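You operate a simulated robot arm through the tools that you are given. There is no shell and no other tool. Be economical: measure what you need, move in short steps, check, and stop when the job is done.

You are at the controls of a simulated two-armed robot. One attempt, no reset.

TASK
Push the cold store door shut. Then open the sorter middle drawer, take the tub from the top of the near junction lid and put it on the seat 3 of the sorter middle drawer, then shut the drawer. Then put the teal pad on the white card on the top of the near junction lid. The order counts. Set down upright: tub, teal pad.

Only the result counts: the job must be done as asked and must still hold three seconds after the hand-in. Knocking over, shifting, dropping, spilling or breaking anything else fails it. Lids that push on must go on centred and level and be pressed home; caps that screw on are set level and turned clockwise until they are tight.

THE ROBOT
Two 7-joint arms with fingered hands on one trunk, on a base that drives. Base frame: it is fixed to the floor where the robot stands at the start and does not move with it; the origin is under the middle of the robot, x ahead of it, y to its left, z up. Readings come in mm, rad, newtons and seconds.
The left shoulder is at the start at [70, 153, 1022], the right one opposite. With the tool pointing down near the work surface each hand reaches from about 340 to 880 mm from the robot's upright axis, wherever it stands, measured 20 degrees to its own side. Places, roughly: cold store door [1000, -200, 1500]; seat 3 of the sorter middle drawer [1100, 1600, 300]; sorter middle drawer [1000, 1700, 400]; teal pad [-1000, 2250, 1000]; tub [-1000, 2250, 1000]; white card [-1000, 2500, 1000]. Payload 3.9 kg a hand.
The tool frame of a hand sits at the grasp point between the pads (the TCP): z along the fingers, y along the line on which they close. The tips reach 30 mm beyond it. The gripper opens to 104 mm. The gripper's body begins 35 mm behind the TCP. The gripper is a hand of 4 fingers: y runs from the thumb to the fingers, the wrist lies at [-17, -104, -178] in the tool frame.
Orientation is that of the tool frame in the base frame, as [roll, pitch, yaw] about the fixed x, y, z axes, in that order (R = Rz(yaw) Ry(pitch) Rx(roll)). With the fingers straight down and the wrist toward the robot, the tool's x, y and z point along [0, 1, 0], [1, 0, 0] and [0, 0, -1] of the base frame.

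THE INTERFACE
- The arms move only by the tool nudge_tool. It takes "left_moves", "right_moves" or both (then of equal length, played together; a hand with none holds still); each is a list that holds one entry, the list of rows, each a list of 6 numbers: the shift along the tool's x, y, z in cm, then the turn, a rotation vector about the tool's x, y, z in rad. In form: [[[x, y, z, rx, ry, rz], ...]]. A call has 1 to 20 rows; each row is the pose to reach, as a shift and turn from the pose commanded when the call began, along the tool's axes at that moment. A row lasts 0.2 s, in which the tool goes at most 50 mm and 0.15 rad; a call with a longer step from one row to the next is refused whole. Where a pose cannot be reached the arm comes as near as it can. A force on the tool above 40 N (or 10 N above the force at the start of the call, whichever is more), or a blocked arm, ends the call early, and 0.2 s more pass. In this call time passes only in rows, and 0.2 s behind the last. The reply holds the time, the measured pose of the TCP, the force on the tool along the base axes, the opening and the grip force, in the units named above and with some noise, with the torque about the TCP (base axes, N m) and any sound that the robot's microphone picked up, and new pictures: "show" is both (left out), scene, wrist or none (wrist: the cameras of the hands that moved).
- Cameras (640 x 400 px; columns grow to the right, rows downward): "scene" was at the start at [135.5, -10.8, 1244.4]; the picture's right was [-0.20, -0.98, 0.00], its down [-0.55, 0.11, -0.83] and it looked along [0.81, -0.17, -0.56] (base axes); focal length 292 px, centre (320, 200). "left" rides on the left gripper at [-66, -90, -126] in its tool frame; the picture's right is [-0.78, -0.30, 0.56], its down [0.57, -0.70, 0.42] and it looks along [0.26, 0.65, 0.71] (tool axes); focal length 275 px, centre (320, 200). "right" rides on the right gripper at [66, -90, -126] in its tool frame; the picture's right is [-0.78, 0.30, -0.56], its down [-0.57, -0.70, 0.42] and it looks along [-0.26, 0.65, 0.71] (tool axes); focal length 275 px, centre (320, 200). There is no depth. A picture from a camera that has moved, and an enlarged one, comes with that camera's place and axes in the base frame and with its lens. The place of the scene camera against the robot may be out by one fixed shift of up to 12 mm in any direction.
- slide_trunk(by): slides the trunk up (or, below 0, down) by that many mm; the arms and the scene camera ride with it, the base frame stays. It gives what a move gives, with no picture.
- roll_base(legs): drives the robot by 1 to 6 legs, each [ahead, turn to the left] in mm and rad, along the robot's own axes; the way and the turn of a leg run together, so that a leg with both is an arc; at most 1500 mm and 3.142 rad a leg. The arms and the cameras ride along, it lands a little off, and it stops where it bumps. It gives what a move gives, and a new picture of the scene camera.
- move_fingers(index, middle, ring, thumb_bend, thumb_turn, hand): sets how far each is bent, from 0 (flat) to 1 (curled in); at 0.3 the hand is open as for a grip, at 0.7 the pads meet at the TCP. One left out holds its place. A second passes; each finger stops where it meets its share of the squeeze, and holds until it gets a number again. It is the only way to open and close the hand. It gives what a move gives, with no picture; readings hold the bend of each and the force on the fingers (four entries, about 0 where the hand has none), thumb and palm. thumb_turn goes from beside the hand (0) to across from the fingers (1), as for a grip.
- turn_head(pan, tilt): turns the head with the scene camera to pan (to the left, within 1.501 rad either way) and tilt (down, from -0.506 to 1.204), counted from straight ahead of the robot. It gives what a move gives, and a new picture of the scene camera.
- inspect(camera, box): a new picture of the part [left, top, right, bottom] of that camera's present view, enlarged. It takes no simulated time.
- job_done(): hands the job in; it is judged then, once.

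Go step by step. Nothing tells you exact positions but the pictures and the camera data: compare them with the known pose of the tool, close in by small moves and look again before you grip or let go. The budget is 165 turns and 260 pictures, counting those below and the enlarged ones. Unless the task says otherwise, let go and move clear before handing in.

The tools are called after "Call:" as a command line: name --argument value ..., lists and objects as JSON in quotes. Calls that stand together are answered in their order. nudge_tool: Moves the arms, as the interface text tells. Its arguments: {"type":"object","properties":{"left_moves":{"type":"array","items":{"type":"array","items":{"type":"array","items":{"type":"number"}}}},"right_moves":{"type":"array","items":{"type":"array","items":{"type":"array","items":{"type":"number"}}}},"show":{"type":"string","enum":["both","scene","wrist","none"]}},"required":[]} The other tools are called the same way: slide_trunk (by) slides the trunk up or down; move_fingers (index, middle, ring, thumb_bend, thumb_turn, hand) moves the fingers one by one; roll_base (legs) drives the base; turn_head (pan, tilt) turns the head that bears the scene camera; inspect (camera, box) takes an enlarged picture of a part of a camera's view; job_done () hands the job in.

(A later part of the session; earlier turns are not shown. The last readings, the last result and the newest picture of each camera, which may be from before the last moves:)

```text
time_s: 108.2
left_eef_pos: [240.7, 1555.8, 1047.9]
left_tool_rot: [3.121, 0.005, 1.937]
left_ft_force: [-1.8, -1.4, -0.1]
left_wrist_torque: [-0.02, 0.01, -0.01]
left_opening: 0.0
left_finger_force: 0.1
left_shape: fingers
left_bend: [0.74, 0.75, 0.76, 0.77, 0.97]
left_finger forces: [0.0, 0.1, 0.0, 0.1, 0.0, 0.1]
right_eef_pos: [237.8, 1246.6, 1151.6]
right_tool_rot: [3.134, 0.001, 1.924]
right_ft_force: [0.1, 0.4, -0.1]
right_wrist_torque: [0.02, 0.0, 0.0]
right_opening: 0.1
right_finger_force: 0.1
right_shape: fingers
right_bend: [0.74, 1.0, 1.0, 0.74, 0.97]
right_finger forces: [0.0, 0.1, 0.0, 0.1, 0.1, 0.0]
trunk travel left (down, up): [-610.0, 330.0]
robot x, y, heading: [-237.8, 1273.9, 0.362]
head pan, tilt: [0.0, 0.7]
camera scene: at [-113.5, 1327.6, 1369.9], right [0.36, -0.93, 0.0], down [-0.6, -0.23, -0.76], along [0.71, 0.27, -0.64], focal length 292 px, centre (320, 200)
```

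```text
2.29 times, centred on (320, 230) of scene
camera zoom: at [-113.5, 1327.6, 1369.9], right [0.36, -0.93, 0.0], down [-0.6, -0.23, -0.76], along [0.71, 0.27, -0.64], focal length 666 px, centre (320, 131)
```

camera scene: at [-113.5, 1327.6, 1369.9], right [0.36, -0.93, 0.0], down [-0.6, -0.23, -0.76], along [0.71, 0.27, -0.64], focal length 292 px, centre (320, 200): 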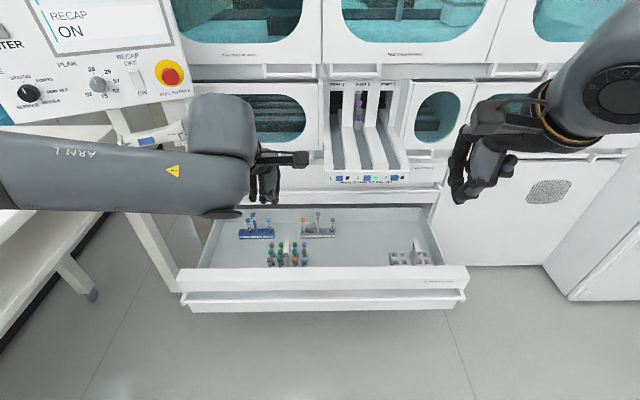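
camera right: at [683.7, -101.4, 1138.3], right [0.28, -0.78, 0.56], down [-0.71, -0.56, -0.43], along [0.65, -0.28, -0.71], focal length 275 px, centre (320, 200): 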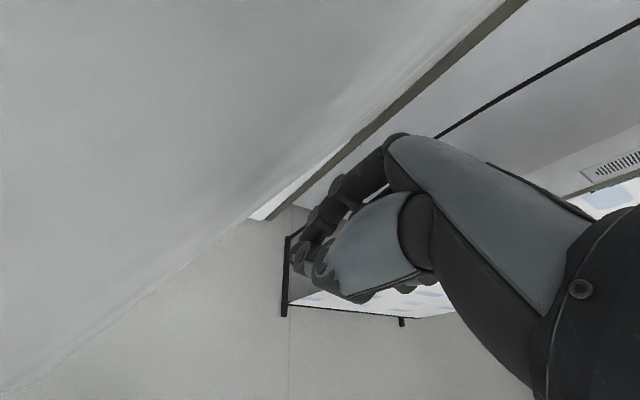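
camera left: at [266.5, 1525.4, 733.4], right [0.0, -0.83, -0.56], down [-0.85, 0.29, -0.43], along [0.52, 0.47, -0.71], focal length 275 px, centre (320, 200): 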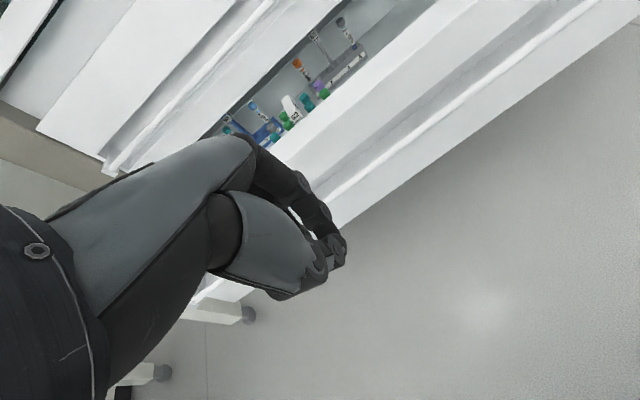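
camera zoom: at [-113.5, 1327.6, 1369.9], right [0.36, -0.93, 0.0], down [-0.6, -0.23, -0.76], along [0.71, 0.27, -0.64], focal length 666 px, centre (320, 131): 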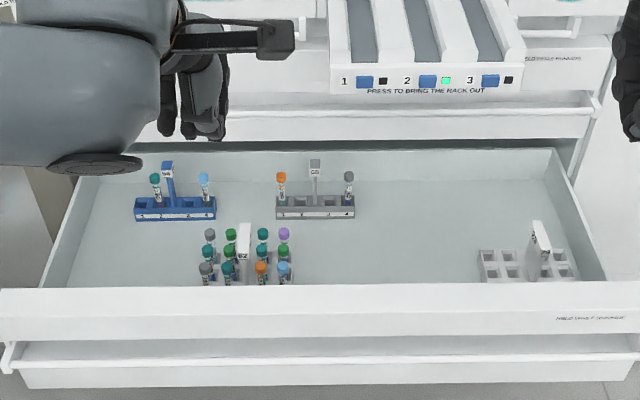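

Call:
inspect --camera "scene" --box '[310, 210, 400, 270]'

Call:
inspect --camera "scene" --box '[190, 210, 280, 275]'

Call:
inspect --camera "scene" --box '[380, 210, 470, 275]'

```text
6.67 times, centred on (355, 240) of scene
camera zoom: at [-113.5, 1327.6, 1369.9], right [0.36, -0.93, 0.0], down [-0.6, -0.23, -0.76], along [0.71, 0.27, -0.64], focal length 1944 px, centre (87, -67)
```

zoom: 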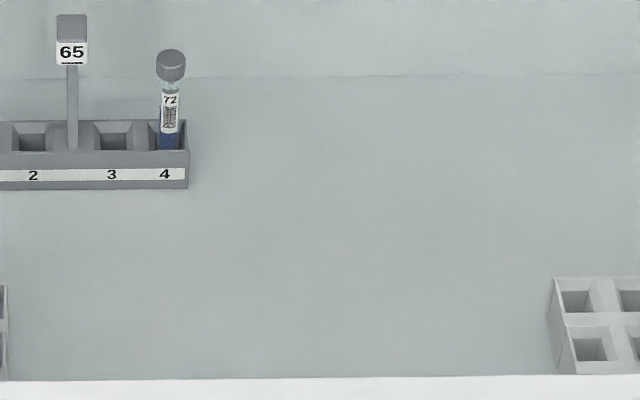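

```text
6.15 times, centred on (235, 242) of scene
camera zoom: at [-113.5, 1327.6, 1369.9], right [0.36, -0.93, 0.0], down [-0.6, -0.23, -0.76], along [0.71, 0.27, -0.64], focal length 1794 px, centre (843, -62)
```

zoom: 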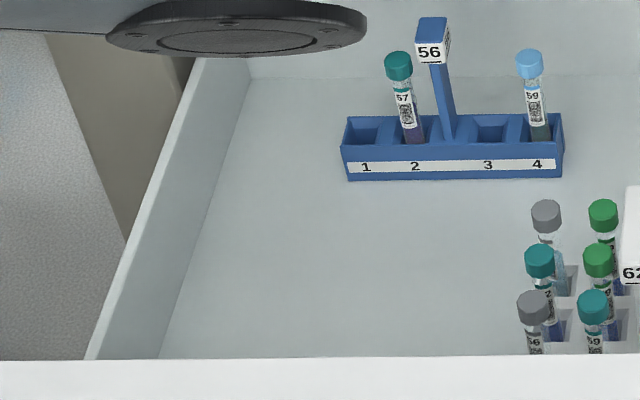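

```text
6.15 times, centred on (425, 242) of scene
camera zoom: at [-113.5, 1327.6, 1369.9], right [0.36, -0.93, 0.0], down [-0.6, -0.23, -0.76], along [0.71, 0.27, -0.64], focal length 1794 px, centre (-326, -62)
```

zoom: 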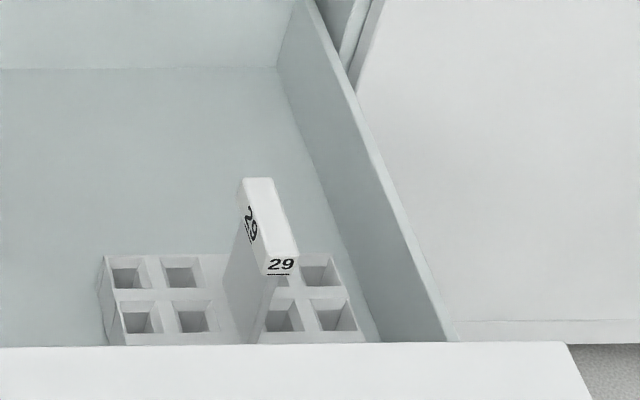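

Floor of the drawer shows no marks, so seat 3 is the free third place: about F 1250, L 1110. Now to the junction, which I look at first.

Call:
turn_head --pan 1.5 --tilt 0.35

Call:
inspect --camera "scene" --box '[160, 80, 400, 230]'

```text
time_s: 109.8
left_eef_pos: [239.8, 1556.2, 1048.9]
left_tool_rot: [3.121, 0.008, 1.935]
left_ft_force: [0.1, -0.2, -0.9]
left_wrist_torque: [0.0, 0.04, -0.01]
left_opening: 0.0
left_finger_force: 0.0
left_shape: fingers
left_bend: [0.74, 0.75, 0.76, 0.77, 0.97]
left_finger forces: [0.0, 0.1, 0.1, 0.1, 0.0, 0.0]
right_eef_pos: [239.5, 1248.7, 1151.0]
right_tool_rot: [3.137, -0.001, 1.925]
right_ft_force: [-0.1, -1.0, -0.5]
right_wrist_torque: [0.05, -0.01, 0.0]
right_opening: 0.0
right_finger_force: 0.1
right_shape: fingers
right_bend: [0.74, 1.0, 1.0, 0.74, 0.97]
right_finger forces: [0.0, 0.1, 0.0, 0.1, 0.0, 0.0]
trunk travel left (down, up): [-610.0, 330.0]
robot x, y, heading: [-239.6, 1271.6, 0.362]
head pan, tilt: [1.499, 0.351]
camera scene: at [-219.6, 1386.6, 1401.3], right [0.96, 0.29, 0.0], down [0.1, -0.33, -0.94], along [-0.27, 0.9, -0.34], focal length 292 px, centre (320, 200)
```

scene: 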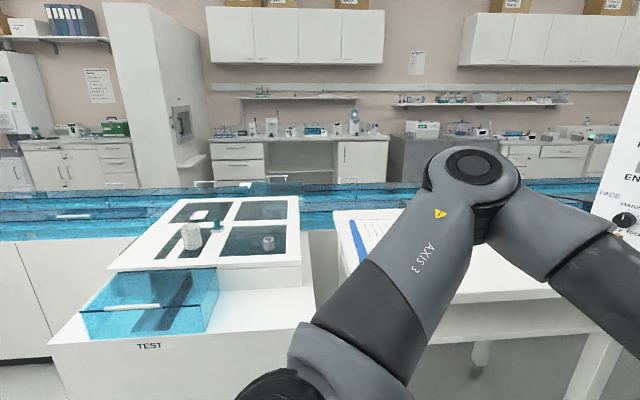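

```text
2.67 times, centred on (280, 155) of scene
camera zoom: at [-219.6, 1386.6, 1401.3], right [0.96, 0.29, 0.0], down [0.1, -0.33, -0.94], along [-0.27, 0.9, -0.34], focal length 778 px, centre (427, 320)
```

zoom: 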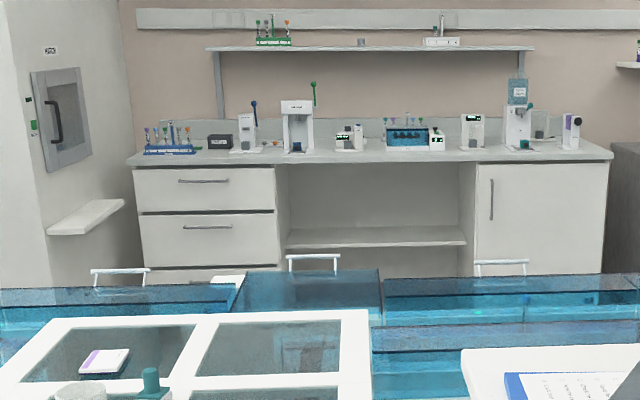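

Call:
inspect --camera "scene" --box '[110, 180, 320, 290]'

```text
3.05 times, centred on (215, 235) of scene
camera zoom: at [-219.6, 1386.6, 1401.3], right [0.96, 0.29, 0.0], down [0.1, -0.33, -0.94], along [-0.27, 0.9, -0.34], focal length 889 px, centre (640, 93)
```

zoom: 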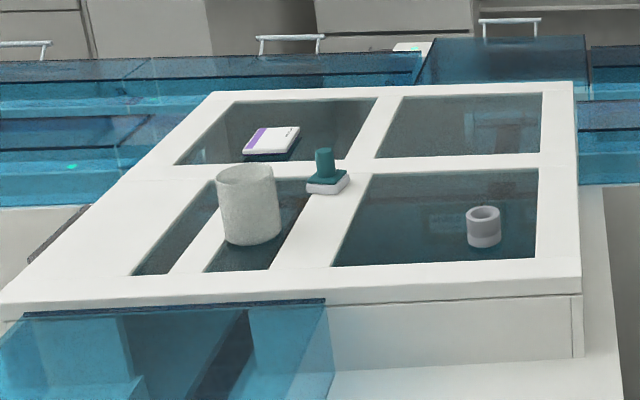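

The lid holds: a large off-white tub, a small grey ring cup, the teal pad (stamp-like with knob), and the white card. I raise a little and drive in front of the junction for a closer look.

Call:
slide_trunk --by 120

Call:
roll_base --legs '[[0, 2.5], [600, 0], [0, -0.92]]'

Call:
turn_head --pan -0.1 --tilt 0.7

Call:
inspect --camera "scene" --box '[200, 60, 480, 240]'

```text
time_s: 111.2
left_eef_pos: [241.5, 1556.3, 1167.3]
left_tool_rot: [3.122, 0.006, 1.937]
left_ft_force: [0.1, -0.4, 0.3]
left_wrist_torque: [-0.04, -0.01, 0.02]
left_opening: 0.2
left_finger_force: 0.0
left_shape: fingers
left_bend: [0.74, 0.75, 0.76, 0.77, 0.97]
left_finger forces: [0.1, 0.1, 0.0, 0.0, 0.1, 0.0]
right_eef_pos: [239.3, 1247.4, 1271.7]
right_tool_rot: [3.134, 0.0, 1.925]
right_ft_force: [0.6, 0.1, 0.1]
right_wrist_torque: [0.02, -0.01, -0.02]
right_opening: 0.1
right_finger_force: 0.1
right_shape: fingers
right_bend: [0.74, 1.0, 1.0, 0.74, 0.97]
right_finger forces: [0.0, 0.0, 0.0, 0.0, 0.0, 0.0]
trunk travel left (down, up): [-730.0, 210.0]
robot x, y, heading: [-239.7, 1271.2, 0.364]
head pan, tilt: [1.499, 0.351]
```

```text
time_s: 123.0
left_eef_pos: [-1082.5, 1919.6, 1167.9]
left_tool_rot: [3.118, 0.007, -2.796]
left_ft_force: [-0.8, 0.8, -0.6]
left_wrist_torque: [-0.02, 0.0, 0.05]
left_opening: 0.1
left_finger_force: 0.0
left_shape: fingers
left_bend: [0.74, 0.75, 0.76, 0.77, 0.97]
left_finger forces: [0.0, 0.0, 0.1, 0.0, 0.0, 0.1]
right_eef_pos: [-773.8, 1911.5, 1271.4]
right_tool_rot: [3.136, -0.001, -2.811]
right_ft_force: [0.2, -0.4, -0.7]
right_wrist_torque: [0.03, -0.02, -0.01]
right_opening: 0.0
right_finger_force: 0.0
right_shape: fingers
right_bend: [0.74, 1.0, 1.0, 0.74, 0.97]
right_finger forces: [0.0, 0.0, 0.0, 0.0, 0.1, 0.1]
trunk travel left (down, up): [-730.0, 210.0]
robot x, y, heading: [-814.4, 1435.0, 1.913]
head pan, tilt: [1.499, 0.351]
camera scene: at [-917.3, 1464.3, 1521.3], right [-0.27, 0.96, 0.0], down [0.33, 0.09, -0.94], along [-0.9, -0.25, -0.34], focal length 292 px, centre (320, 200)
```

scene: 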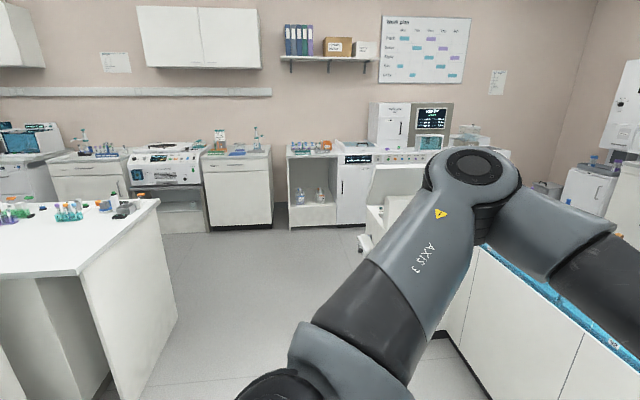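

```text
time_s: 124.6
left_eef_pos: [-1081.6, 1918.8, 1167.6]
left_tool_rot: [3.121, 0.007, -2.796]
left_ft_force: [0.3, -0.5, -0.7]
left_wrist_torque: [0.0, -0.02, -0.03]
left_opening: 0.2
left_finger_force: 0.1
left_shape: fingers
left_bend: [0.74, 0.75, 0.76, 0.77, 0.97]
left_finger forces: [0.0, 0.0, 0.0, 0.0, 0.1, 0.0]
right_eef_pos: [-773.2, 1911.3, 1270.6]
right_tool_rot: [3.136, 0.001, -2.812]
right_ft_force: [0.3, -0.6, -0.4]
right_wrist_torque: [-0.01, -0.01, 0.02]
right_opening: 0.2
right_finger_force: 0.1
right_shape: fingers
right_bend: [0.74, 1.0, 1.0, 0.74, 0.97]
right_finger forces: [0.1, 0.1, 0.0, 0.1, 0.0, 0.0]
trunk travel left (down, up): [-730.0, 210.0]
robot x, y, heading: [-808.2, 1435.6, 1.916]
head pan, tilt: [-0.099, 0.7]
camera scene: at [-847.8, 1571.7, 1490.0], right [0.97, 0.24, 0.0], down [0.16, -0.62, -0.76], along [-0.18, 0.74, -0.64], focal length 292 px, centre (320, 200)
```

scene: 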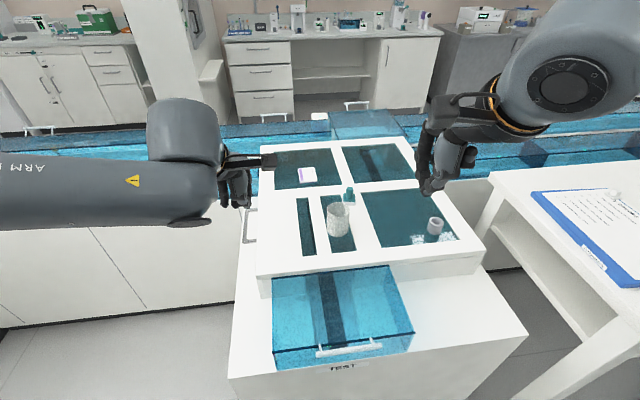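

```text
2.22 times, centred on (340, 150) of scene
camera zoom: at [-847.8, 1571.7, 1490.0], right [0.97, 0.24, 0.0], down [0.16, -0.62, -0.76], along [-0.18, 0.74, -0.64], focal length 648 px, centre (276, 311)
```

zoom: 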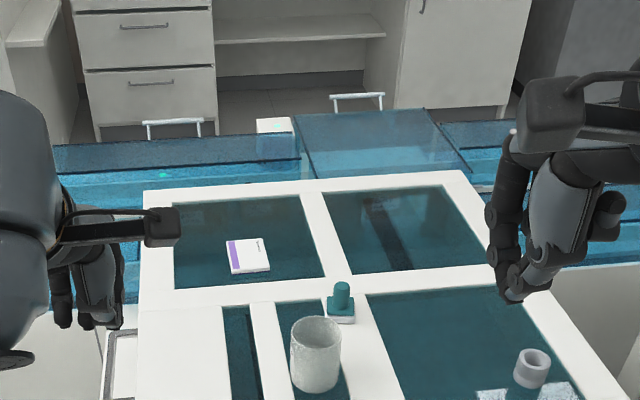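

I triangulate the lid top at z≈875, tub at (-938, 2163), about 65 mm wide and 87 mm high, pad at (-929, 2291). I open the right hand, drive forward 150 and bring the right hand over the tub.

Call:
move_fingers --hand "right" --index 0.3 --middle 0.3 --ring 0.3 --thumb_bend 0.3

Call:
roll_base --legs '[[150, 0]]'

Call:
nudge_tool --right_moves '[[[1.5, 3, 3, 0, 0, 0], [3, 6, 6, 0, 0, 0], [4.5, 9, 9, 0, 0, 0], [6, 12, 12, 0, 0, 0], [7, 13.5, 16, 0, 0, 0], [7, 14, 20, 0, 0, 0]]]'

```text
time_s: 125.6
left_eef_pos: [-1081.3, 1919.7, 1167.0]
left_tool_rot: [3.12, 0.007, -2.795]
left_ft_force: [-0.2, 0.6, -0.3]
left_wrist_torque: [0.01, 0.02, -0.01]
left_opening: 0.2
left_finger_force: 0.1
left_shape: fingers
left_bend: [0.74, 0.75, 0.76, 0.77, 0.97]
left_finger forces: [0.1, 0.0, 0.0, 0.0, 0.0, 0.0]
right_eef_pos: [-773.7, 1911.5, 1271.2]
right_tool_rot: [3.135, -0.001, -2.812]
right_ft_force: [-0.2, -0.3, -0.4]
right_wrist_torque: [0.01, 0.0, 0.0]
right_opening: 104.0
right_finger_force: 0.1
right_shape: fingers
right_bend: [0.3, 0.3, 0.3, 0.3, 0.97]
right_finger forces: [0.0, 0.1, 0.1, 0.0, 0.0, 0.0]
trunk travel left (down, up): [-730.0, 210.0]
robot x, y, heading: [-809.8, 1436.9, 1.921]
head pan, tilt: [-0.099, 0.7]
```

```text
time_s: 127.0
left_eef_pos: [-1129.3, 2060.5, 1168.8]
left_tool_rot: [3.119, 0.007, -2.8]
left_ft_force: [0.1, -0.6, 0.8]
left_wrist_torque: [-0.01, 0.01, -0.03]
left_opening: 0.2
left_finger_force: 0.0
left_shape: fingers
left_bend: [0.74, 0.75, 0.76, 0.77, 0.97]
left_finger forces: [0.1, 0.0, 0.0, 0.1, 0.0, 0.1]
right_eef_pos: [-821.6, 2051.4, 1272.9]
right_tool_rot: [3.132, 0.0, -2.813]
right_ft_force: [-0.1, -0.5, -0.1]
right_wrist_torque: [0.02, 0.03, -0.01]
right_opening: 104.1
right_finger_force: 0.0
right_shape: fingers
right_bend: [0.3, 0.3, 0.3, 0.3, 0.97]
right_finger forces: [0.0, 0.0, 0.1, 0.1, 0.0, 0.1]
trunk travel left (down, up): [-730.0, 210.0]
robot x, y, heading: [-859.2, 1579.2, 1.911]
head pan, tilt: [-0.099, 0.7]
camera scene: at [-897.1, 1711.5, 1490.3], right [0.97, 0.24, 0.0], down [0.15, -0.62, -0.77], along [-0.18, 0.74, -0.64], focal length 292 px, centre (320, 200)
```

scene: 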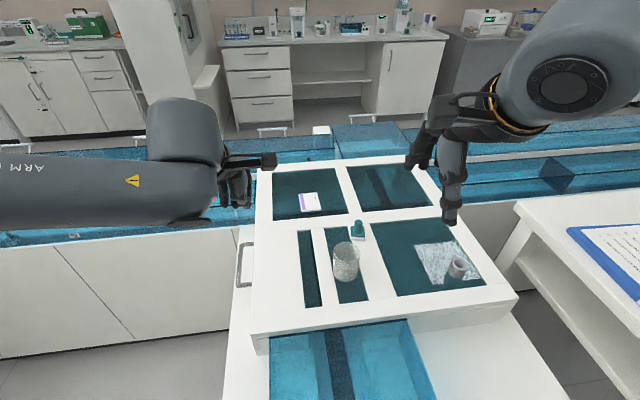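

```text
time_s: 128.4
left_eef_pos: [-1131.3, 2062.3, 1167.5]
left_tool_rot: [3.12, 0.007, -2.8]
left_ft_force: [-0.8, 0.3, -0.6]
left_wrist_torque: [0.01, 0.01, 0.0]
left_opening: 0.1
left_finger_force: 0.1
left_shape: fingers
left_bend: [0.74, 0.75, 0.76, 0.77, 0.97]
left_finger forces: [0.1, 0.0, 0.1, 0.0, 0.0, 0.1]
right_eef_pos: [-903.3, 2151.1, 1089.5]
right_tool_rot: [3.132, -0.002, -2.814]
right_ft_force: [-0.2, -0.9, 0.0]
right_wrist_torque: [0.05, 0.0, 0.0]
right_opening: 104.5
right_finger_force: 0.0
right_shape: fingers
right_bend: [0.3, 0.3, 0.3, 0.3, 0.97]
right_finger forces: [0.0, 0.1, 0.0, 0.1, 0.0, 0.1]
right hand out of reach, approached as far as the arm can: row 5, 6
trunk travel left (down, up): [-730.0, 210.0]
robot x, y, heading: [-859.1, 1577.7, 1.914]
head pan, tilt: [-0.099, 0.7]
camera scene: at [-897.4, 1714.0, 1490.1], right [0.97, 0.24, 0.0], down [0.15, -0.63, -0.77], along [-0.18, 0.74, -0.64], focal length 292 px, centre (320, 200)
camera right: at [-935.2, 2043.4, 1215.4], right [0.64, 0.53, 0.56], down [0.77, -0.48, -0.43], along [0.04, 0.7, -0.71], focal length 275 px, centre (320, 200)
```

scene: 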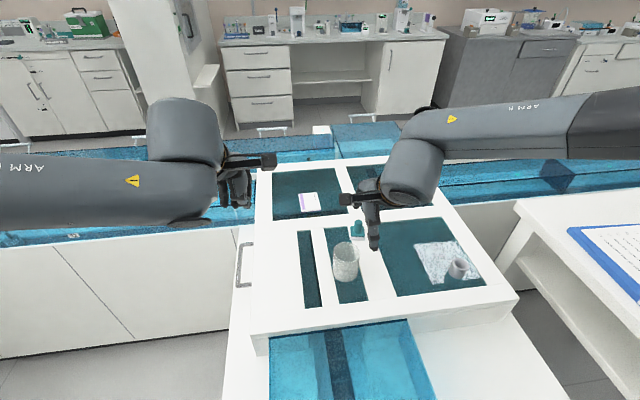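
right: 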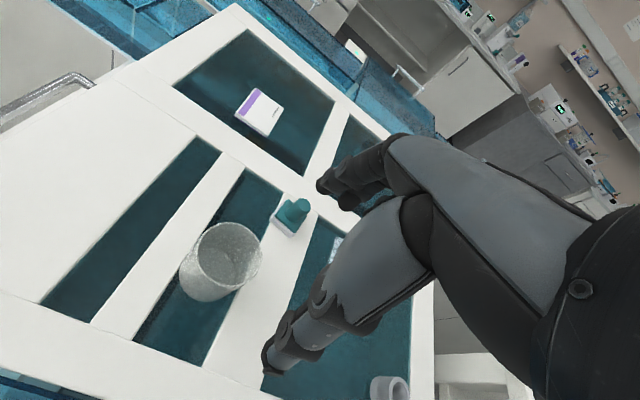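

Call:
nudge_tool --right_moves '[[[1.6, 1.0, 0, 0, 0, 0], [3.2, 2.0, 0, 0, 0, 0]]]' --show "wrist"

```text
time_s: 129.0
left_eef_pos: [-1132.4, 2063.1, 1167.5]
left_tool_rot: [3.12, 0.007, -2.798]
left_ft_force: [-0.1, 0.7, -0.1]
left_wrist_torque: [0.01, -0.02, 0.02]
left_opening: 0.1
left_finger_force: 0.1
left_shape: fingers
left_bend: [0.74, 0.75, 0.76, 0.77, 0.97]
left_finger forces: [0.1, 0.1, 0.0, 0.0, 0.0, 0.0]
right_eef_pos: [-909.4, 2149.4, 1098.8]
right_tool_rot: [3.133, -0.002, -2.812]
right_ft_force: [0.6, 0.0, -0.2]
right_wrist_torque: [0.0, -0.05, 0.02]
right_opening: 104.7
right_finger_force: 0.1
right_shape: fingers
right_bend: [0.3, 0.3, 0.3, 0.3, 0.97]
right_finger forces: [0.0, 0.0, 0.1, 0.0, 0.1, 0.1]
right hand out of reach, approached as far as the arm can: row 1, 2
trunk travel left (down, up): [-730.0, 210.0]
robot x, y, heading: [-857.2, 1577.9, 1.909]
head pan, tilt: [-0.099, 0.7]
camera right: at [-941.0, 2042.3, 1224.8], right [0.64, 0.53, 0.56], down [0.77, -0.48, -0.43], along [0.04, 0.7, -0.71], focal length 275 px, centre (320, 200)
```

right: 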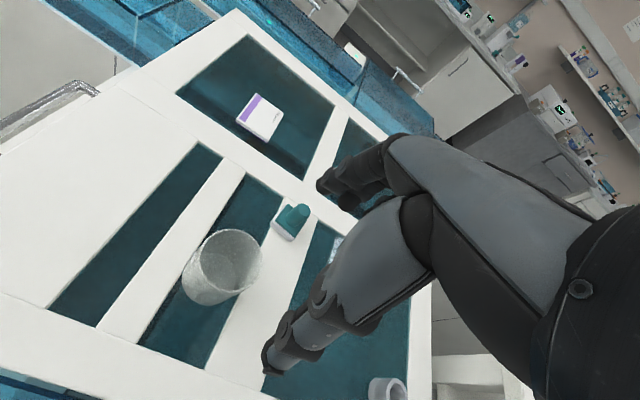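

Call:
roll_base --legs '[[0, 0.045], [14, 0]]'

Call:
slide_trunk --by -60

Call:
inspect --camera "right" --box '[0, 0, 640, 400]'

```text
time_s: 130.2
left_eef_pos: [-1158.7, 2058.1, 1169.8]
left_tool_rot: [3.117, 0.009, -2.753]
left_ft_force: [-0.8, -0.9, -0.4]
left_wrist_torque: [0.0, -0.04, -0.01]
left_opening: 0.0
left_finger_force: 0.1
left_shape: fingers
left_bend: [0.74, 0.75, 0.76, 0.77, 0.97]
left_finger forces: [0.0, 0.1, 0.1, 0.0, 0.1, 0.1]
right_eef_pos: [-941.0, 2155.3, 1103.1]
right_tool_rot: [3.13, -0.001, -2.766]
right_ft_force: [1.7, -0.4, 0.8]
right_wrist_torque: [0.06, 0.02, 0.02]
right_opening: 104.6
right_finger_force: 0.2
right_shape: fingers
right_bend: [0.3, 0.3, 0.3, 0.3, 0.97]
right_finger forces: [0.0, 0.0, 0.1, 0.0, 0.0, 0.0]
trunk travel left (down, up): [-730.0, 210.0]
robot x, y, heading: [-864.3, 1592.3, 1.955]
head pan, tilt: [-0.099, 0.7]
camera scene: at [-909.0, 1720.4, 1490.5], right [0.96, 0.28, 0.0], down [0.18, -0.61, -0.77], along [-0.22, 0.74, -0.64], focal length 292 px, centre (320, 200)
```

scene: 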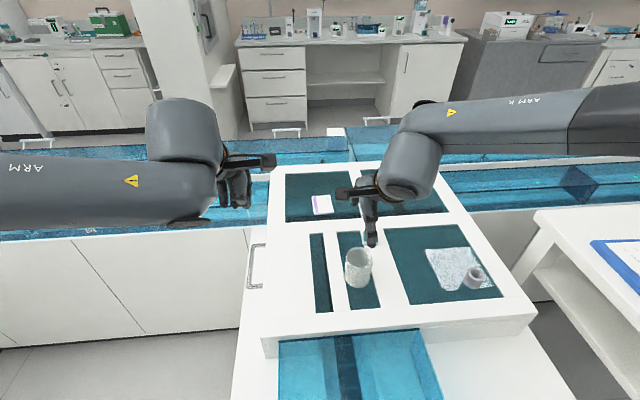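

```text
time_s: 131.2
left_eef_pos: [-1158.7, 2062.8, 1108.5]
left_tool_rot: [3.119, 0.005, -2.752]
left_ft_force: [-0.4, -0.8, 0.7]
left_wrist_torque: [0.0, 0.0, 0.0]
left_opening: 0.0
left_finger_force: 0.1
left_shape: fingers
left_bend: [0.74, 0.75, 0.76, 0.77, 0.97]
left_finger forces: [0.1, 0.0, 0.0, 0.0, 0.0, 0.1]
right_eef_pos: [-941.9, 2158.3, 1039.8]
right_tool_rot: [3.134, 0.001, -2.766]
right_ft_force: [0.4, 0.0, 0.6]
right_wrist_torque: [-0.03, -0.01, 0.02]
right_opening: 104.3
right_finger_force: 0.1
right_shape: fingers
right_bend: [0.3, 0.3, 0.3, 0.3, 0.97]
right_finger forces: [0.0, 0.0, 0.0, 0.1, 0.1, 0.1]
trunk travel left (down, up): [-670.0, 270.0]
robot x, y, heading: [-866.7, 1594.0, 1.955]
head pan, tilt: [-0.099, 0.7]
```

```text
1.00 times, centred on (320, 200) of right (not enlarged: the box is as wide or as high as the picture)
camera zoom: at [-968.0, 2050.5, 1165.0], right [0.61, 0.56, 0.56], down [0.79, -0.44, -0.43], along [0.0, 0.7, -0.71], focal length 275 px, centre (320, 200)
```

zoom: 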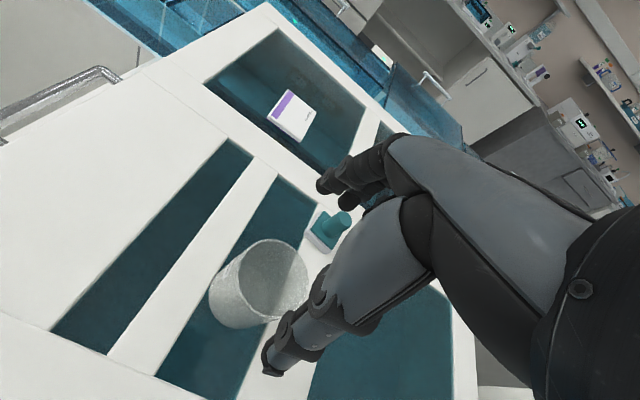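

The hand is centred over the tub to within some 6 mm. I lower over it.

Call:
slide_trunk --by -70

Call:
inspect --camera "right" --box '[0, 0, 640, 400]'

```text
time_s: 132.2
left_eef_pos: [-1159.3, 2063.2, 1037.5]
left_tool_rot: [3.121, 0.007, -2.753]
left_ft_force: [0.1, -0.2, -0.2]
left_wrist_torque: [0.02, 0.01, -0.01]
left_opening: 0.1
left_finger_force: 0.0
left_shape: fingers
left_bend: [0.74, 0.75, 0.76, 0.77, 0.97]
left_finger forces: [0.1, 0.1, 0.0, 0.0, 0.0, 0.0]
right_eef_pos: [-940.9, 2158.0, 970.1]
right_tool_rot: [3.135, -0.002, -2.765]
right_ft_force: [-0.8, 0.3, 0.3]
right_wrist_torque: [-0.01, -0.01, 0.0]
right_opening: 104.5
right_finger_force: 0.1
right_shape: fingers
right_bend: [0.3, 0.3, 0.3, 0.3, 0.97]
right_finger forces: [0.0, 0.0, 0.0, 0.0, 0.0, 0.0]
trunk travel left (down, up): [-600.0, 340.0]
robot x, y, heading: [-867.4, 1593.2, 1.956]
head pan, tilt: [-0.099, 0.7]
```

```text
1.00 times, centred on (320, 200) of right (not enlarged: the box is as wide or as high as the picture)
camera zoom: at [-967.9, 2050.5, 1095.0], right [0.61, 0.56, 0.56], down [0.79, -0.44, -0.43], along [0.0, 0.7, -0.71], focal length 275 px, centre (320, 200)
```

zoom: 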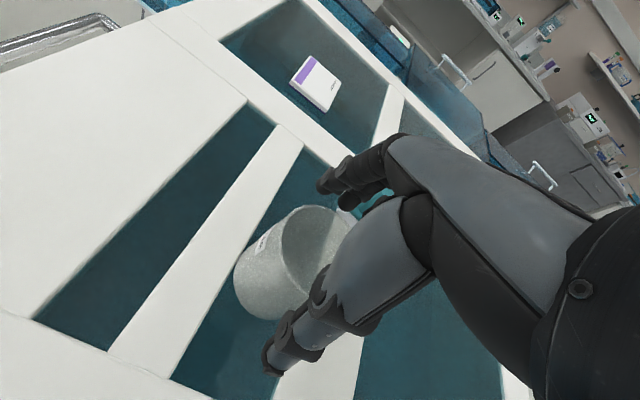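

Call:
slide_trunk --by -38

Call:
inspect --camera "right" --box '[160, 100, 480, 400]'

Call:
turn_head --pan -0.1 --tilt 0.85

Call:
inspect --camera "scene" --box '[290, 130, 430, 260]'

```text
time_s: 133.1
left_eef_pos: [-1159.8, 2063.2, 999.1]
left_tool_rot: [3.12, 0.007, -2.75]
left_ft_force: [0.1, 0.1, -0.3]
left_wrist_torque: [0.0, 0.02, 0.02]
left_opening: 0.2
left_finger_force: 0.0
left_shape: fingers
left_bend: [0.74, 0.75, 0.76, 0.77, 0.97]
left_finger forces: [0.0, 0.0, 0.0, 0.0, 0.0, 0.0]
right_eef_pos: [-941.7, 2158.3, 932.4]
right_tool_rot: [3.134, -0.004, -2.764]
right_ft_force: [-0.7, -0.5, -0.4]
right_wrist_torque: [0.0, 0.02, -0.02]
right_opening: 104.4
right_finger_force: 0.0
right_shape: fingers
right_bend: [0.3, 0.3, 0.3, 0.3, 0.97]
right_finger forces: [0.0, 0.1, 0.0, 0.1, 0.0, 0.1]
trunk travel left (down, up): [-562.0, 378.0]
robot x, y, heading: [-862.6, 1591.1, 1.956]
head pan, tilt: [-0.099, 0.7]
```

```text
1.33 times, centred on (320, 250) of right
camera zoom: at [-967.8, 2050.3, 1057.0], right [0.61, 0.56, 0.56], down [0.79, -0.44, -0.43], along [0.0, 0.7, -0.71], focal length 367 px, centre (320, 133)
```

zoom: 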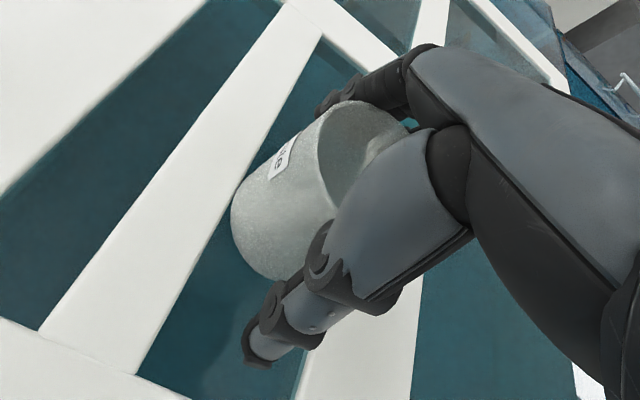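

```text
time_s: 133.8
left_eef_pos: [-1158.7, 2062.6, 1000.3]
left_tool_rot: [3.12, 0.01, -2.751]
left_ft_force: [-0.1, -0.3, -0.3]
left_wrist_torque: [-0.04, 0.02, 0.02]
left_opening: 0.0
left_finger_force: 0.0
left_shape: fingers
left_bend: [0.74, 0.75, 0.76, 0.77, 0.97]
left_finger forces: [0.0, 0.0, 0.0, 0.0, 0.0, 0.0]
right_eef_pos: [-942.2, 2158.7, 931.1]
right_tool_rot: [3.134, -0.002, -2.765]
right_ft_force: [0.4, -0.1, -0.4]
right_wrist_torque: [-0.02, 0.01, -0.01]
right_opening: 104.7
right_finger_force: 0.0
right_shape: fingers
right_bend: [0.3, 0.3, 0.3, 0.3, 0.97]
right_finger forces: [0.0, 0.0, 0.0, 0.1, 0.0, 0.0]
trunk travel left (down, up): [-562.0, 378.0]
robot x, y, heading: [-864.4, 1589.2, 1.957]
head pan, tilt: [-0.099, 0.85]
camera scene: at [-907.5, 1719.3, 1309.7], right [0.96, 0.28, 0.0], down [0.21, -0.72, -0.66], along [-0.19, 0.63, -0.75], focal length 292 px, centre (320, 200)
```

scene: 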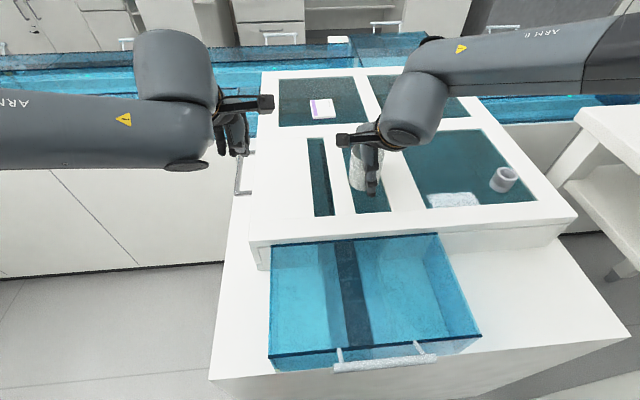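

```text
3.08 times, centred on (360, 195) of scene
camera zoom: at [-907.5, 1719.3, 1309.7], right [0.96, 0.28, 0.0], down [0.21, -0.72, -0.66], along [-0.19, 0.63, -0.75], focal length 897 px, centre (197, 215)
```

zoom: 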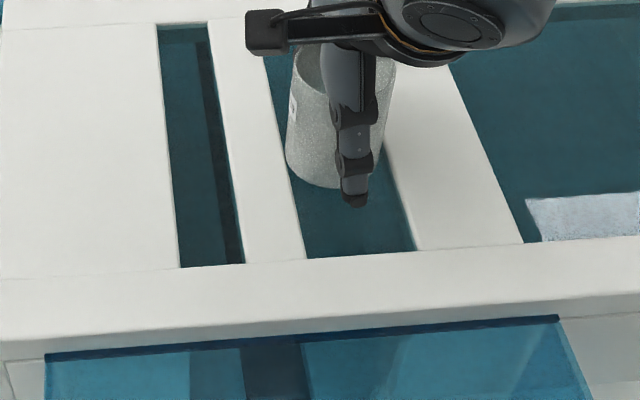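

Call:
move_fingers --hand "right" --index 0.48 --middle 0.48 --ring 0.48 --thumb_bend 0.48

Call:
inspect --camera "right" --box '[160, 100, 480, 400]'

```text
time_s: 134.8
left_eef_pos: [-1159.6, 2063.2, 1000.3]
left_tool_rot: [3.121, 0.006, -2.752]
left_ft_force: [0.2, 0.1, 0.3]
left_wrist_torque: [-0.02, 0.0, 0.0]
left_opening: 0.1
left_finger_force: 0.1
left_shape: fingers
left_bend: [0.74, 0.75, 0.76, 0.77, 0.97]
left_finger forces: [0.0, 0.0, 0.0, 0.1, 0.0, 0.0]
right_eef_pos: [-941.0, 2158.7, 931.4]
right_tool_rot: [3.134, -0.003, -2.765]
right_ft_force: [-0.3, 0.7, 1.0]
right_wrist_torque: [-0.01, 0.01, 0.0]
right_opening: 71.5
right_finger_force: 12.5
right_shape: fingers
right_bend: [0.42, 0.47, 0.48, 0.47, 0.97]
right_finger forces: [12.8, 0.5, 0.1, 0.0, 12.5, 0.1]
trunk travel left (down, up): [-562.0, 378.0]
robot x, y, heading: [-865.4, 1592.8, 1.962]
head pan, tilt: [-0.099, 0.85]
```

```text
1.33 times, centred on (320, 250) of right
camera zoom: at [-967.9, 2050.6, 1057.0], right [0.61, 0.56, 0.56], down [0.79, -0.44, -0.43], along [0.0, 0.7, -0.71], focal length 367 px, centre (320, 133)
```

zoom: 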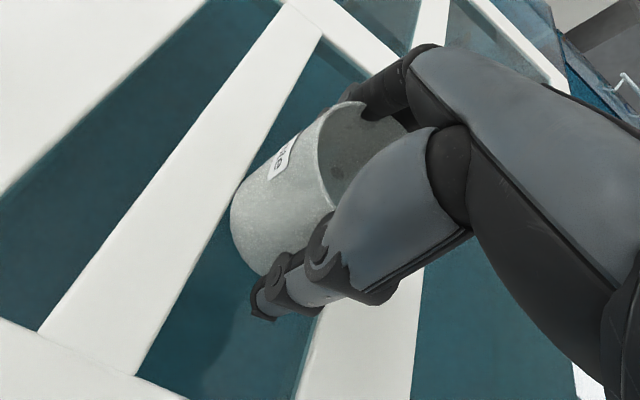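

Call:
move_fingers --hand "right" --middle 0.65 --ring 0.7 --thumb_bend 0.52

Call:
inspect --camera "right" --box '[160, 100, 480, 400]'

```text
time_s: 135.8
left_eef_pos: [-1159.2, 2062.3, 999.2]
left_tool_rot: [3.121, 0.008, -2.753]
left_ft_force: [-0.8, -0.3, 0.0]
left_wrist_torque: [0.01, 0.02, 0.02]
left_opening: 0.0
left_finger_force: 0.1
left_shape: fingers
left_bend: [0.74, 0.75, 0.76, 0.77, 0.97]
left_finger forces: [0.0, 0.0, 0.0, 0.0, 0.1, 0.1]
right_eef_pos: [-940.9, 2158.5, 931.9]
right_tool_rot: [3.134, -0.002, -2.765]
right_ft_force: [-0.1, 2.2, 5.8]
right_wrist_torque: [0.33, -0.11, 0.01]
right_opening: 68.6
right_finger_force: 23.3
right_shape: fingers
right_bend: [0.43, 0.52, 0.64, 0.51, 0.96]
right_finger forces: [10.8, 6.7, 6.0, 0.0, 23.0, 0.0]
trunk travel left (down, up): [-562.0, 378.0]
robot x, y, heading: [-863.0, 1590.8, 1.962]
head pan, tilt: [-0.099, 0.85]
```

```text
1.33 times, centred on (320, 250) of right
camera zoom: at [-967.9, 2050.3, 1057.5], right [0.62, 0.56, 0.56], down [0.79, -0.44, -0.43], along [0.0, 0.71, -0.71], focal length 367 px, centre (320, 133)
```

zoom: 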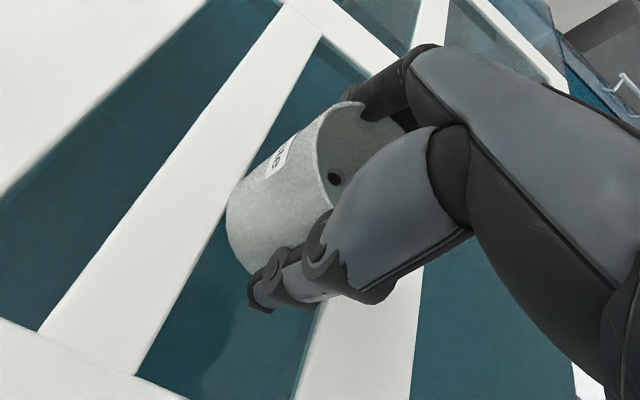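

Call:
slide_trunk --by 40

Call:
inspect --camera "right" --box '[160, 100, 480, 400]'

Call:
inspect --camera "scene" --box '[290, 110, 430, 240]'

```text
time_s: 136.6
left_eef_pos: [-1159.4, 2062.3, 1038.3]
left_tool_rot: [3.123, 0.008, -2.753]
left_ft_force: [-0.5, 0.3, -0.4]
left_wrist_torque: [0.01, -0.01, 0.0]
left_opening: 0.0
left_finger_force: 0.1
left_shape: fingers
left_bend: [0.74, 0.75, 0.76, 0.77, 0.97]
left_finger forces: [0.1, 0.0, 0.1, 0.1, 0.0, 0.0]
right_eef_pos: [-941.0, 2159.0, 970.2]
right_tool_rot: [3.137, -0.002, -2.763]
right_ft_force: [-0.5, 0.2, -0.4]
right_wrist_torque: [-0.01, -0.01, 0.0]
right_opening: 67.2
right_finger_force: 14.9
right_shape: fingers
right_bend: [0.43, 0.55, 0.7, 0.51, 0.96]
right_finger forces: [9.5, 4.4, 0.3, 0.1, 15.0, 0.0]
trunk travel left (down, up): [-602.0, 338.0]
robot x, y, heading: [-866.6, 1594.0, 1.956]
head pan, tilt: [-0.099, 0.85]
```

```text
1.33 times, centred on (320, 250) of right
camera zoom: at [-968.1, 2051.0, 1096.4], right [0.61, 0.56, 0.56], down [0.79, -0.44, -0.43], along [0.0, 0.7, -0.71], focal length 367 px, centre (320, 133)
```

zoom: 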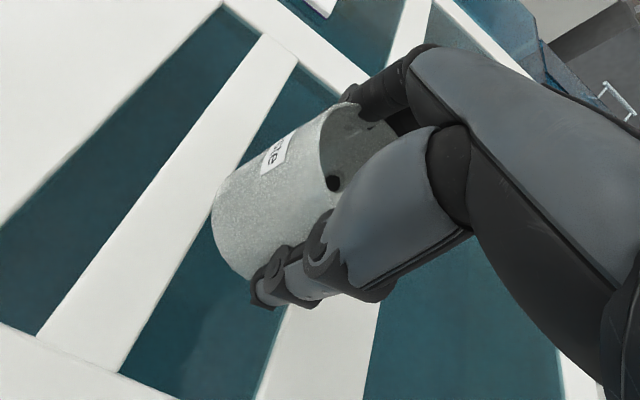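

```text
3.08 times, centred on (360, 175) of scene
camera zoom: at [-907.7, 1719.8, 1349.6], right [0.96, 0.28, 0.0], down [0.21, -0.72, -0.66], along [-0.19, 0.63, -0.75], focal length 897 px, centre (197, 277)
```

zoom: 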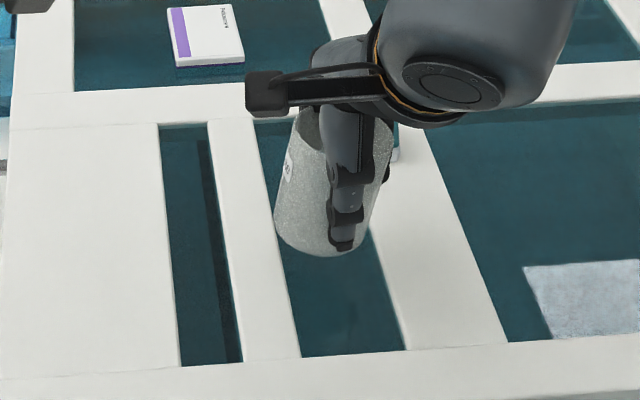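

The tub hangs slightly tilted since I hold it off-centre. I set it back, recentre about 13 mm left and regrip.

Call:
slide_trunk --by -39

Call:
move_fingers --hand "right" --index 0.3 --middle 0.3 --ring 0.3 --thumb_bend 0.3

Call:
roll_base --legs '[[0, 0.026]]'

Call:
inspect --camera "right" --box '[160, 100, 480, 400]'

Call:
inspect --camera "scene" --box '[290, 110, 430, 240]'

```text
time_s: 137.4
left_eef_pos: [-1159.4, 2061.5, 1001.2]
left_tool_rot: [3.12, 0.007, -2.753]
left_ft_force: [0.6, -0.4, -0.4]
left_wrist_torque: [-0.01, -0.01, 0.01]
left_opening: 0.1
left_finger_force: 0.0
left_shape: fingers
left_bend: [0.74, 0.75, 0.76, 0.77, 0.97]
left_finger forces: [0.1, 0.0, 0.1, 0.0, 0.0, 0.1]
right_eef_pos: [-942.5, 2157.8, 935.4]
right_tool_rot: [3.129, -0.004, -2.763]
right_ft_force: [-1.4, -2.5, 17.6]
right_wrist_torque: [0.28, -0.12, -0.04]
right_opening: 67.3
right_finger_force: 18.5
right_shape: fingers
right_bend: [0.43, 0.55, 0.7, 0.51, 0.96]
right_finger forces: [11.9, 6.5, 0.8, 0.0, 18.3, 0.0]
trunk travel left (down, up): [-563.0, 377.0]
robot x, y, heading: [-865.3, 1595.9, 1.957]
head pan, tilt: [-0.099, 0.85]
```

```text
time_s: 138.4
left_eef_pos: [-1159.0, 2062.3, 1000.5]
left_tool_rot: [3.119, 0.006, -2.753]
left_ft_force: [-0.8, 0.2, -0.7]
left_wrist_torque: [0.0, -0.01, -0.02]
left_opening: 0.0
left_finger_force: 0.1
left_shape: fingers
left_bend: [0.74, 0.75, 0.76, 0.77, 0.97]
left_finger forces: [0.0, 0.0, 0.0, 0.1, 0.0, 0.0]
right_eef_pos: [-942.3, 2158.7, 933.1]
right_tool_rot: [3.135, 0.0, -2.766]
right_ft_force: [0.9, 0.4, 0.6]
right_wrist_torque: [0.03, -0.01, -0.01]
right_opening: 104.3
right_finger_force: 0.0
right_shape: fingers
right_bend: [0.3, 0.3, 0.3, 0.3, 0.97]
right_finger forces: [0.0, 0.0, 0.0, 0.0, 0.0, 0.0]
trunk travel left (down, up): [-563.0, 377.0]
robot x, y, heading: [-864.3, 1589.8, 1.96]
head pan, tilt: [-0.099, 0.85]
```

```text
time_s: 139.2
left_eef_pos: [-1171.4, 2054.0, 999.9]
left_tool_rot: [3.123, 0.007, -2.727]
left_ft_force: [-0.9, 0.9, -0.4]
left_wrist_torque: [0.0, 0.0, 0.0]
left_opening: 0.0
left_finger_force: 0.1
left_shape: fingers
left_bend: [0.74, 0.75, 0.76, 0.77, 0.97]
left_finger forces: [0.1, 0.1, 0.0, 0.0, 0.0, 0.1]
right_eef_pos: [-949.8, 2154.1, 933.8]
right_tool_rot: [3.131, -0.012, -2.734]
right_ft_force: [0.5, -0.5, -0.4]
right_wrist_torque: [0.04, -0.02, -0.02]
right_opening: 104.4
right_finger_force: 0.1
right_shape: fingers
right_bend: [0.3, 0.3, 0.3, 0.3, 0.97]
right_finger forces: [0.0, 0.1, 0.0, 0.0, 0.0, 0.1]
trunk travel left (down, up): [-563.0, 377.0]
robot x, y, heading: [-863.3, 1584.1, 1.965]
head pan, tilt: [-0.099, 0.85]
camera scene: at [-907.4, 1717.6, 1310.6], right [0.96, 0.29, 0.0], down [0.22, -0.72, -0.66], along [-0.19, 0.63, -0.75], focal length 292 px, centre (320, 200)
```

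scene: 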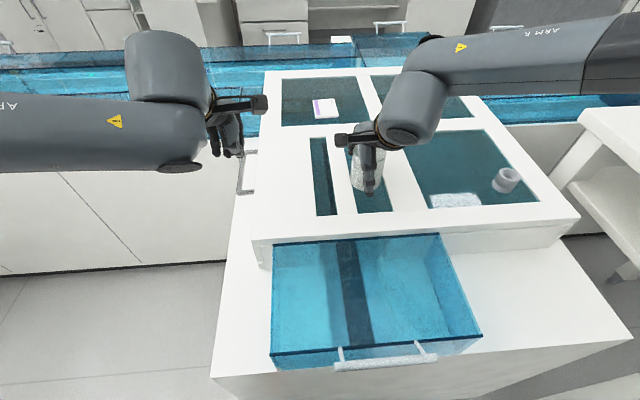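

```text
1.33 times, centred on (320, 250) of right
camera zoom: at [-972.5, 2044.6, 1060.0], right [0.6, 0.58, 0.55], down [0.8, -0.41, -0.44], along [-0.02, 0.7, -0.71], focal length 367 px, centre (320, 133)
```

zoom: 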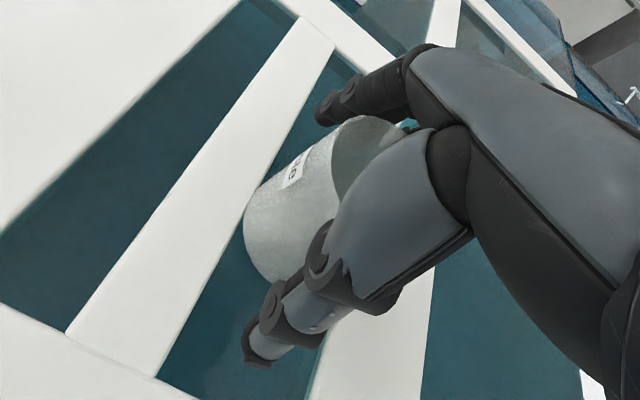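

```text
3.08 times, centred on (360, 175) of scene
camera zoom: at [-907.4, 1717.6, 1310.6], right [0.96, 0.29, 0.0], down [0.22, -0.72, -0.66], along [-0.19, 0.63, -0.75], focal length 897 px, centre (197, 277)
```

zoom: 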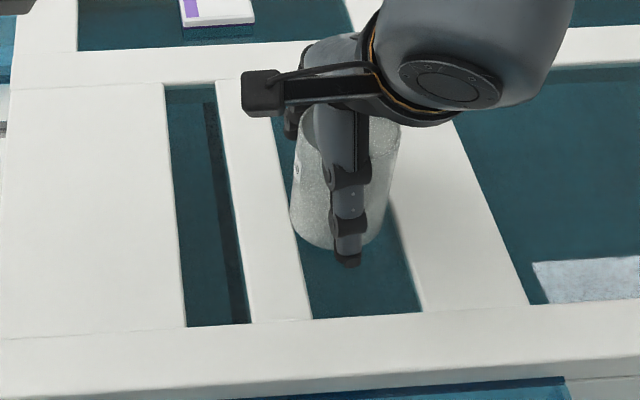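

Call:
move_fingers --hand "right" --index 0.5 --middle 0.5 --ring 0.5 --thumb_bend 0.5

Call:
slide_trunk --by 40

Call:
inspect --camera "right" --box '[160, 100, 480, 400]'

Call:
inspect --camera "scene" --box '[290, 110, 430, 240]'

```text
time_s: 140.2
left_eef_pos: [-1170.4, 2053.0, 1000.4]
left_tool_rot: [3.121, 0.006, -2.727]
left_ft_force: [0.8, 0.2, 0.5]
left_wrist_torque: [0.04, -0.01, 0.01]
left_opening: 0.0
left_finger_force: 0.0
left_shape: fingers
left_bend: [0.74, 0.75, 0.76, 0.77, 0.97]
left_finger forces: [0.0, 0.1, 0.0, 0.0, 0.0, 0.0]
right_eef_pos: [-950.2, 2153.8, 935.6]
right_tool_rot: [3.131, -0.009, -2.735]
right_ft_force: [-1.1, 0.6, 2.3]
right_wrist_torque: [0.03, 0.03, 0.01]
right_opening: 54.7
right_finger_force: 1.9
right_shape: fingers
right_bend: [0.5, 0.49, 0.5, 0.49, 0.97]
right_finger forces: [0.1, 1.3, 0.0, 0.0, 1.3, 0.0]
trunk travel left (down, up): [-563.0, 377.0]
robot x, y, heading: [-859.1, 1590.2, 1.964]
head pan, tilt: [-0.099, 0.85]
```

```text
time_s: 141.0
left_eef_pos: [-1171.2, 2054.1, 1040.1]
left_tool_rot: [3.123, 0.007, -2.727]
left_ft_force: [-0.3, 0.5, 0.5]
left_wrist_torque: [0.04, 0.02, 0.03]
left_opening: 0.0
left_finger_force: 0.0
left_shape: fingers
left_bend: [0.74, 0.75, 0.76, 0.77, 0.97]
left_finger forces: [0.0, 0.0, 0.0, 0.1, 0.0, 0.1]
right_eef_pos: [-951.2, 2153.2, 974.8]
right_tool_rot: [3.13, -0.009, -2.735]
right_ft_force: [-0.1, -0.2, -0.7]
right_wrist_torque: [0.01, -0.03, 0.04]
right_opening: 54.5
right_finger_force: 0.0
right_shape: fingers
right_bend: [0.5, 0.5, 0.5, 0.5, 0.97]
right_finger forces: [0.1, 0.1, 0.1, 0.0, 0.0, 0.0]
trunk travel left (down, up): [-603.0, 337.0]
robot x, y, heading: [-861.7, 1588.0, 1.967]
head pan, tilt: [-0.099, 0.85]
```

```text
1.33 times, centred on (320, 250) of right
camera zoom: at [-972.9, 2044.5, 1100.0], right [0.6, 0.58, 0.55], down [0.8, -0.41, -0.44], along [-0.02, 0.7, -0.71], focal length 367 px, centre (320, 133)
```

zoom: 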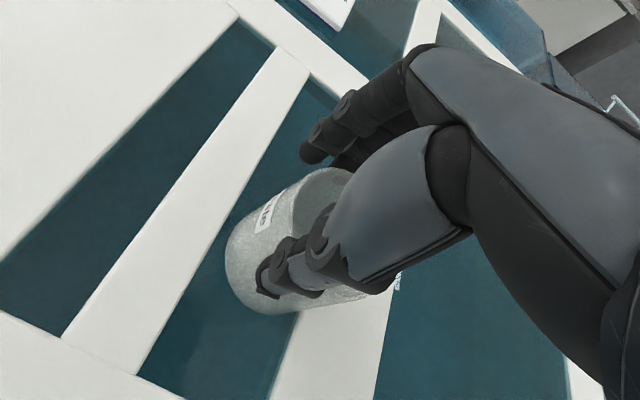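

```text
3.08 times, centred on (360, 175) of scene
camera zoom: at [-908.0, 1717.5, 1350.6], right [0.96, 0.29, 0.0], down [0.22, -0.72, -0.66], along [-0.19, 0.63, -0.75], focal length 897 px, centre (197, 277)
```

zoom: 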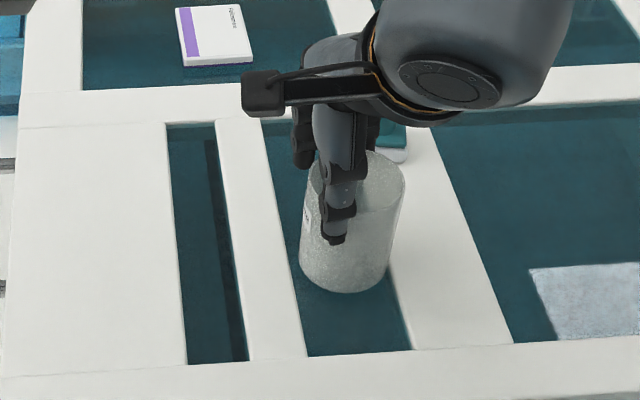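

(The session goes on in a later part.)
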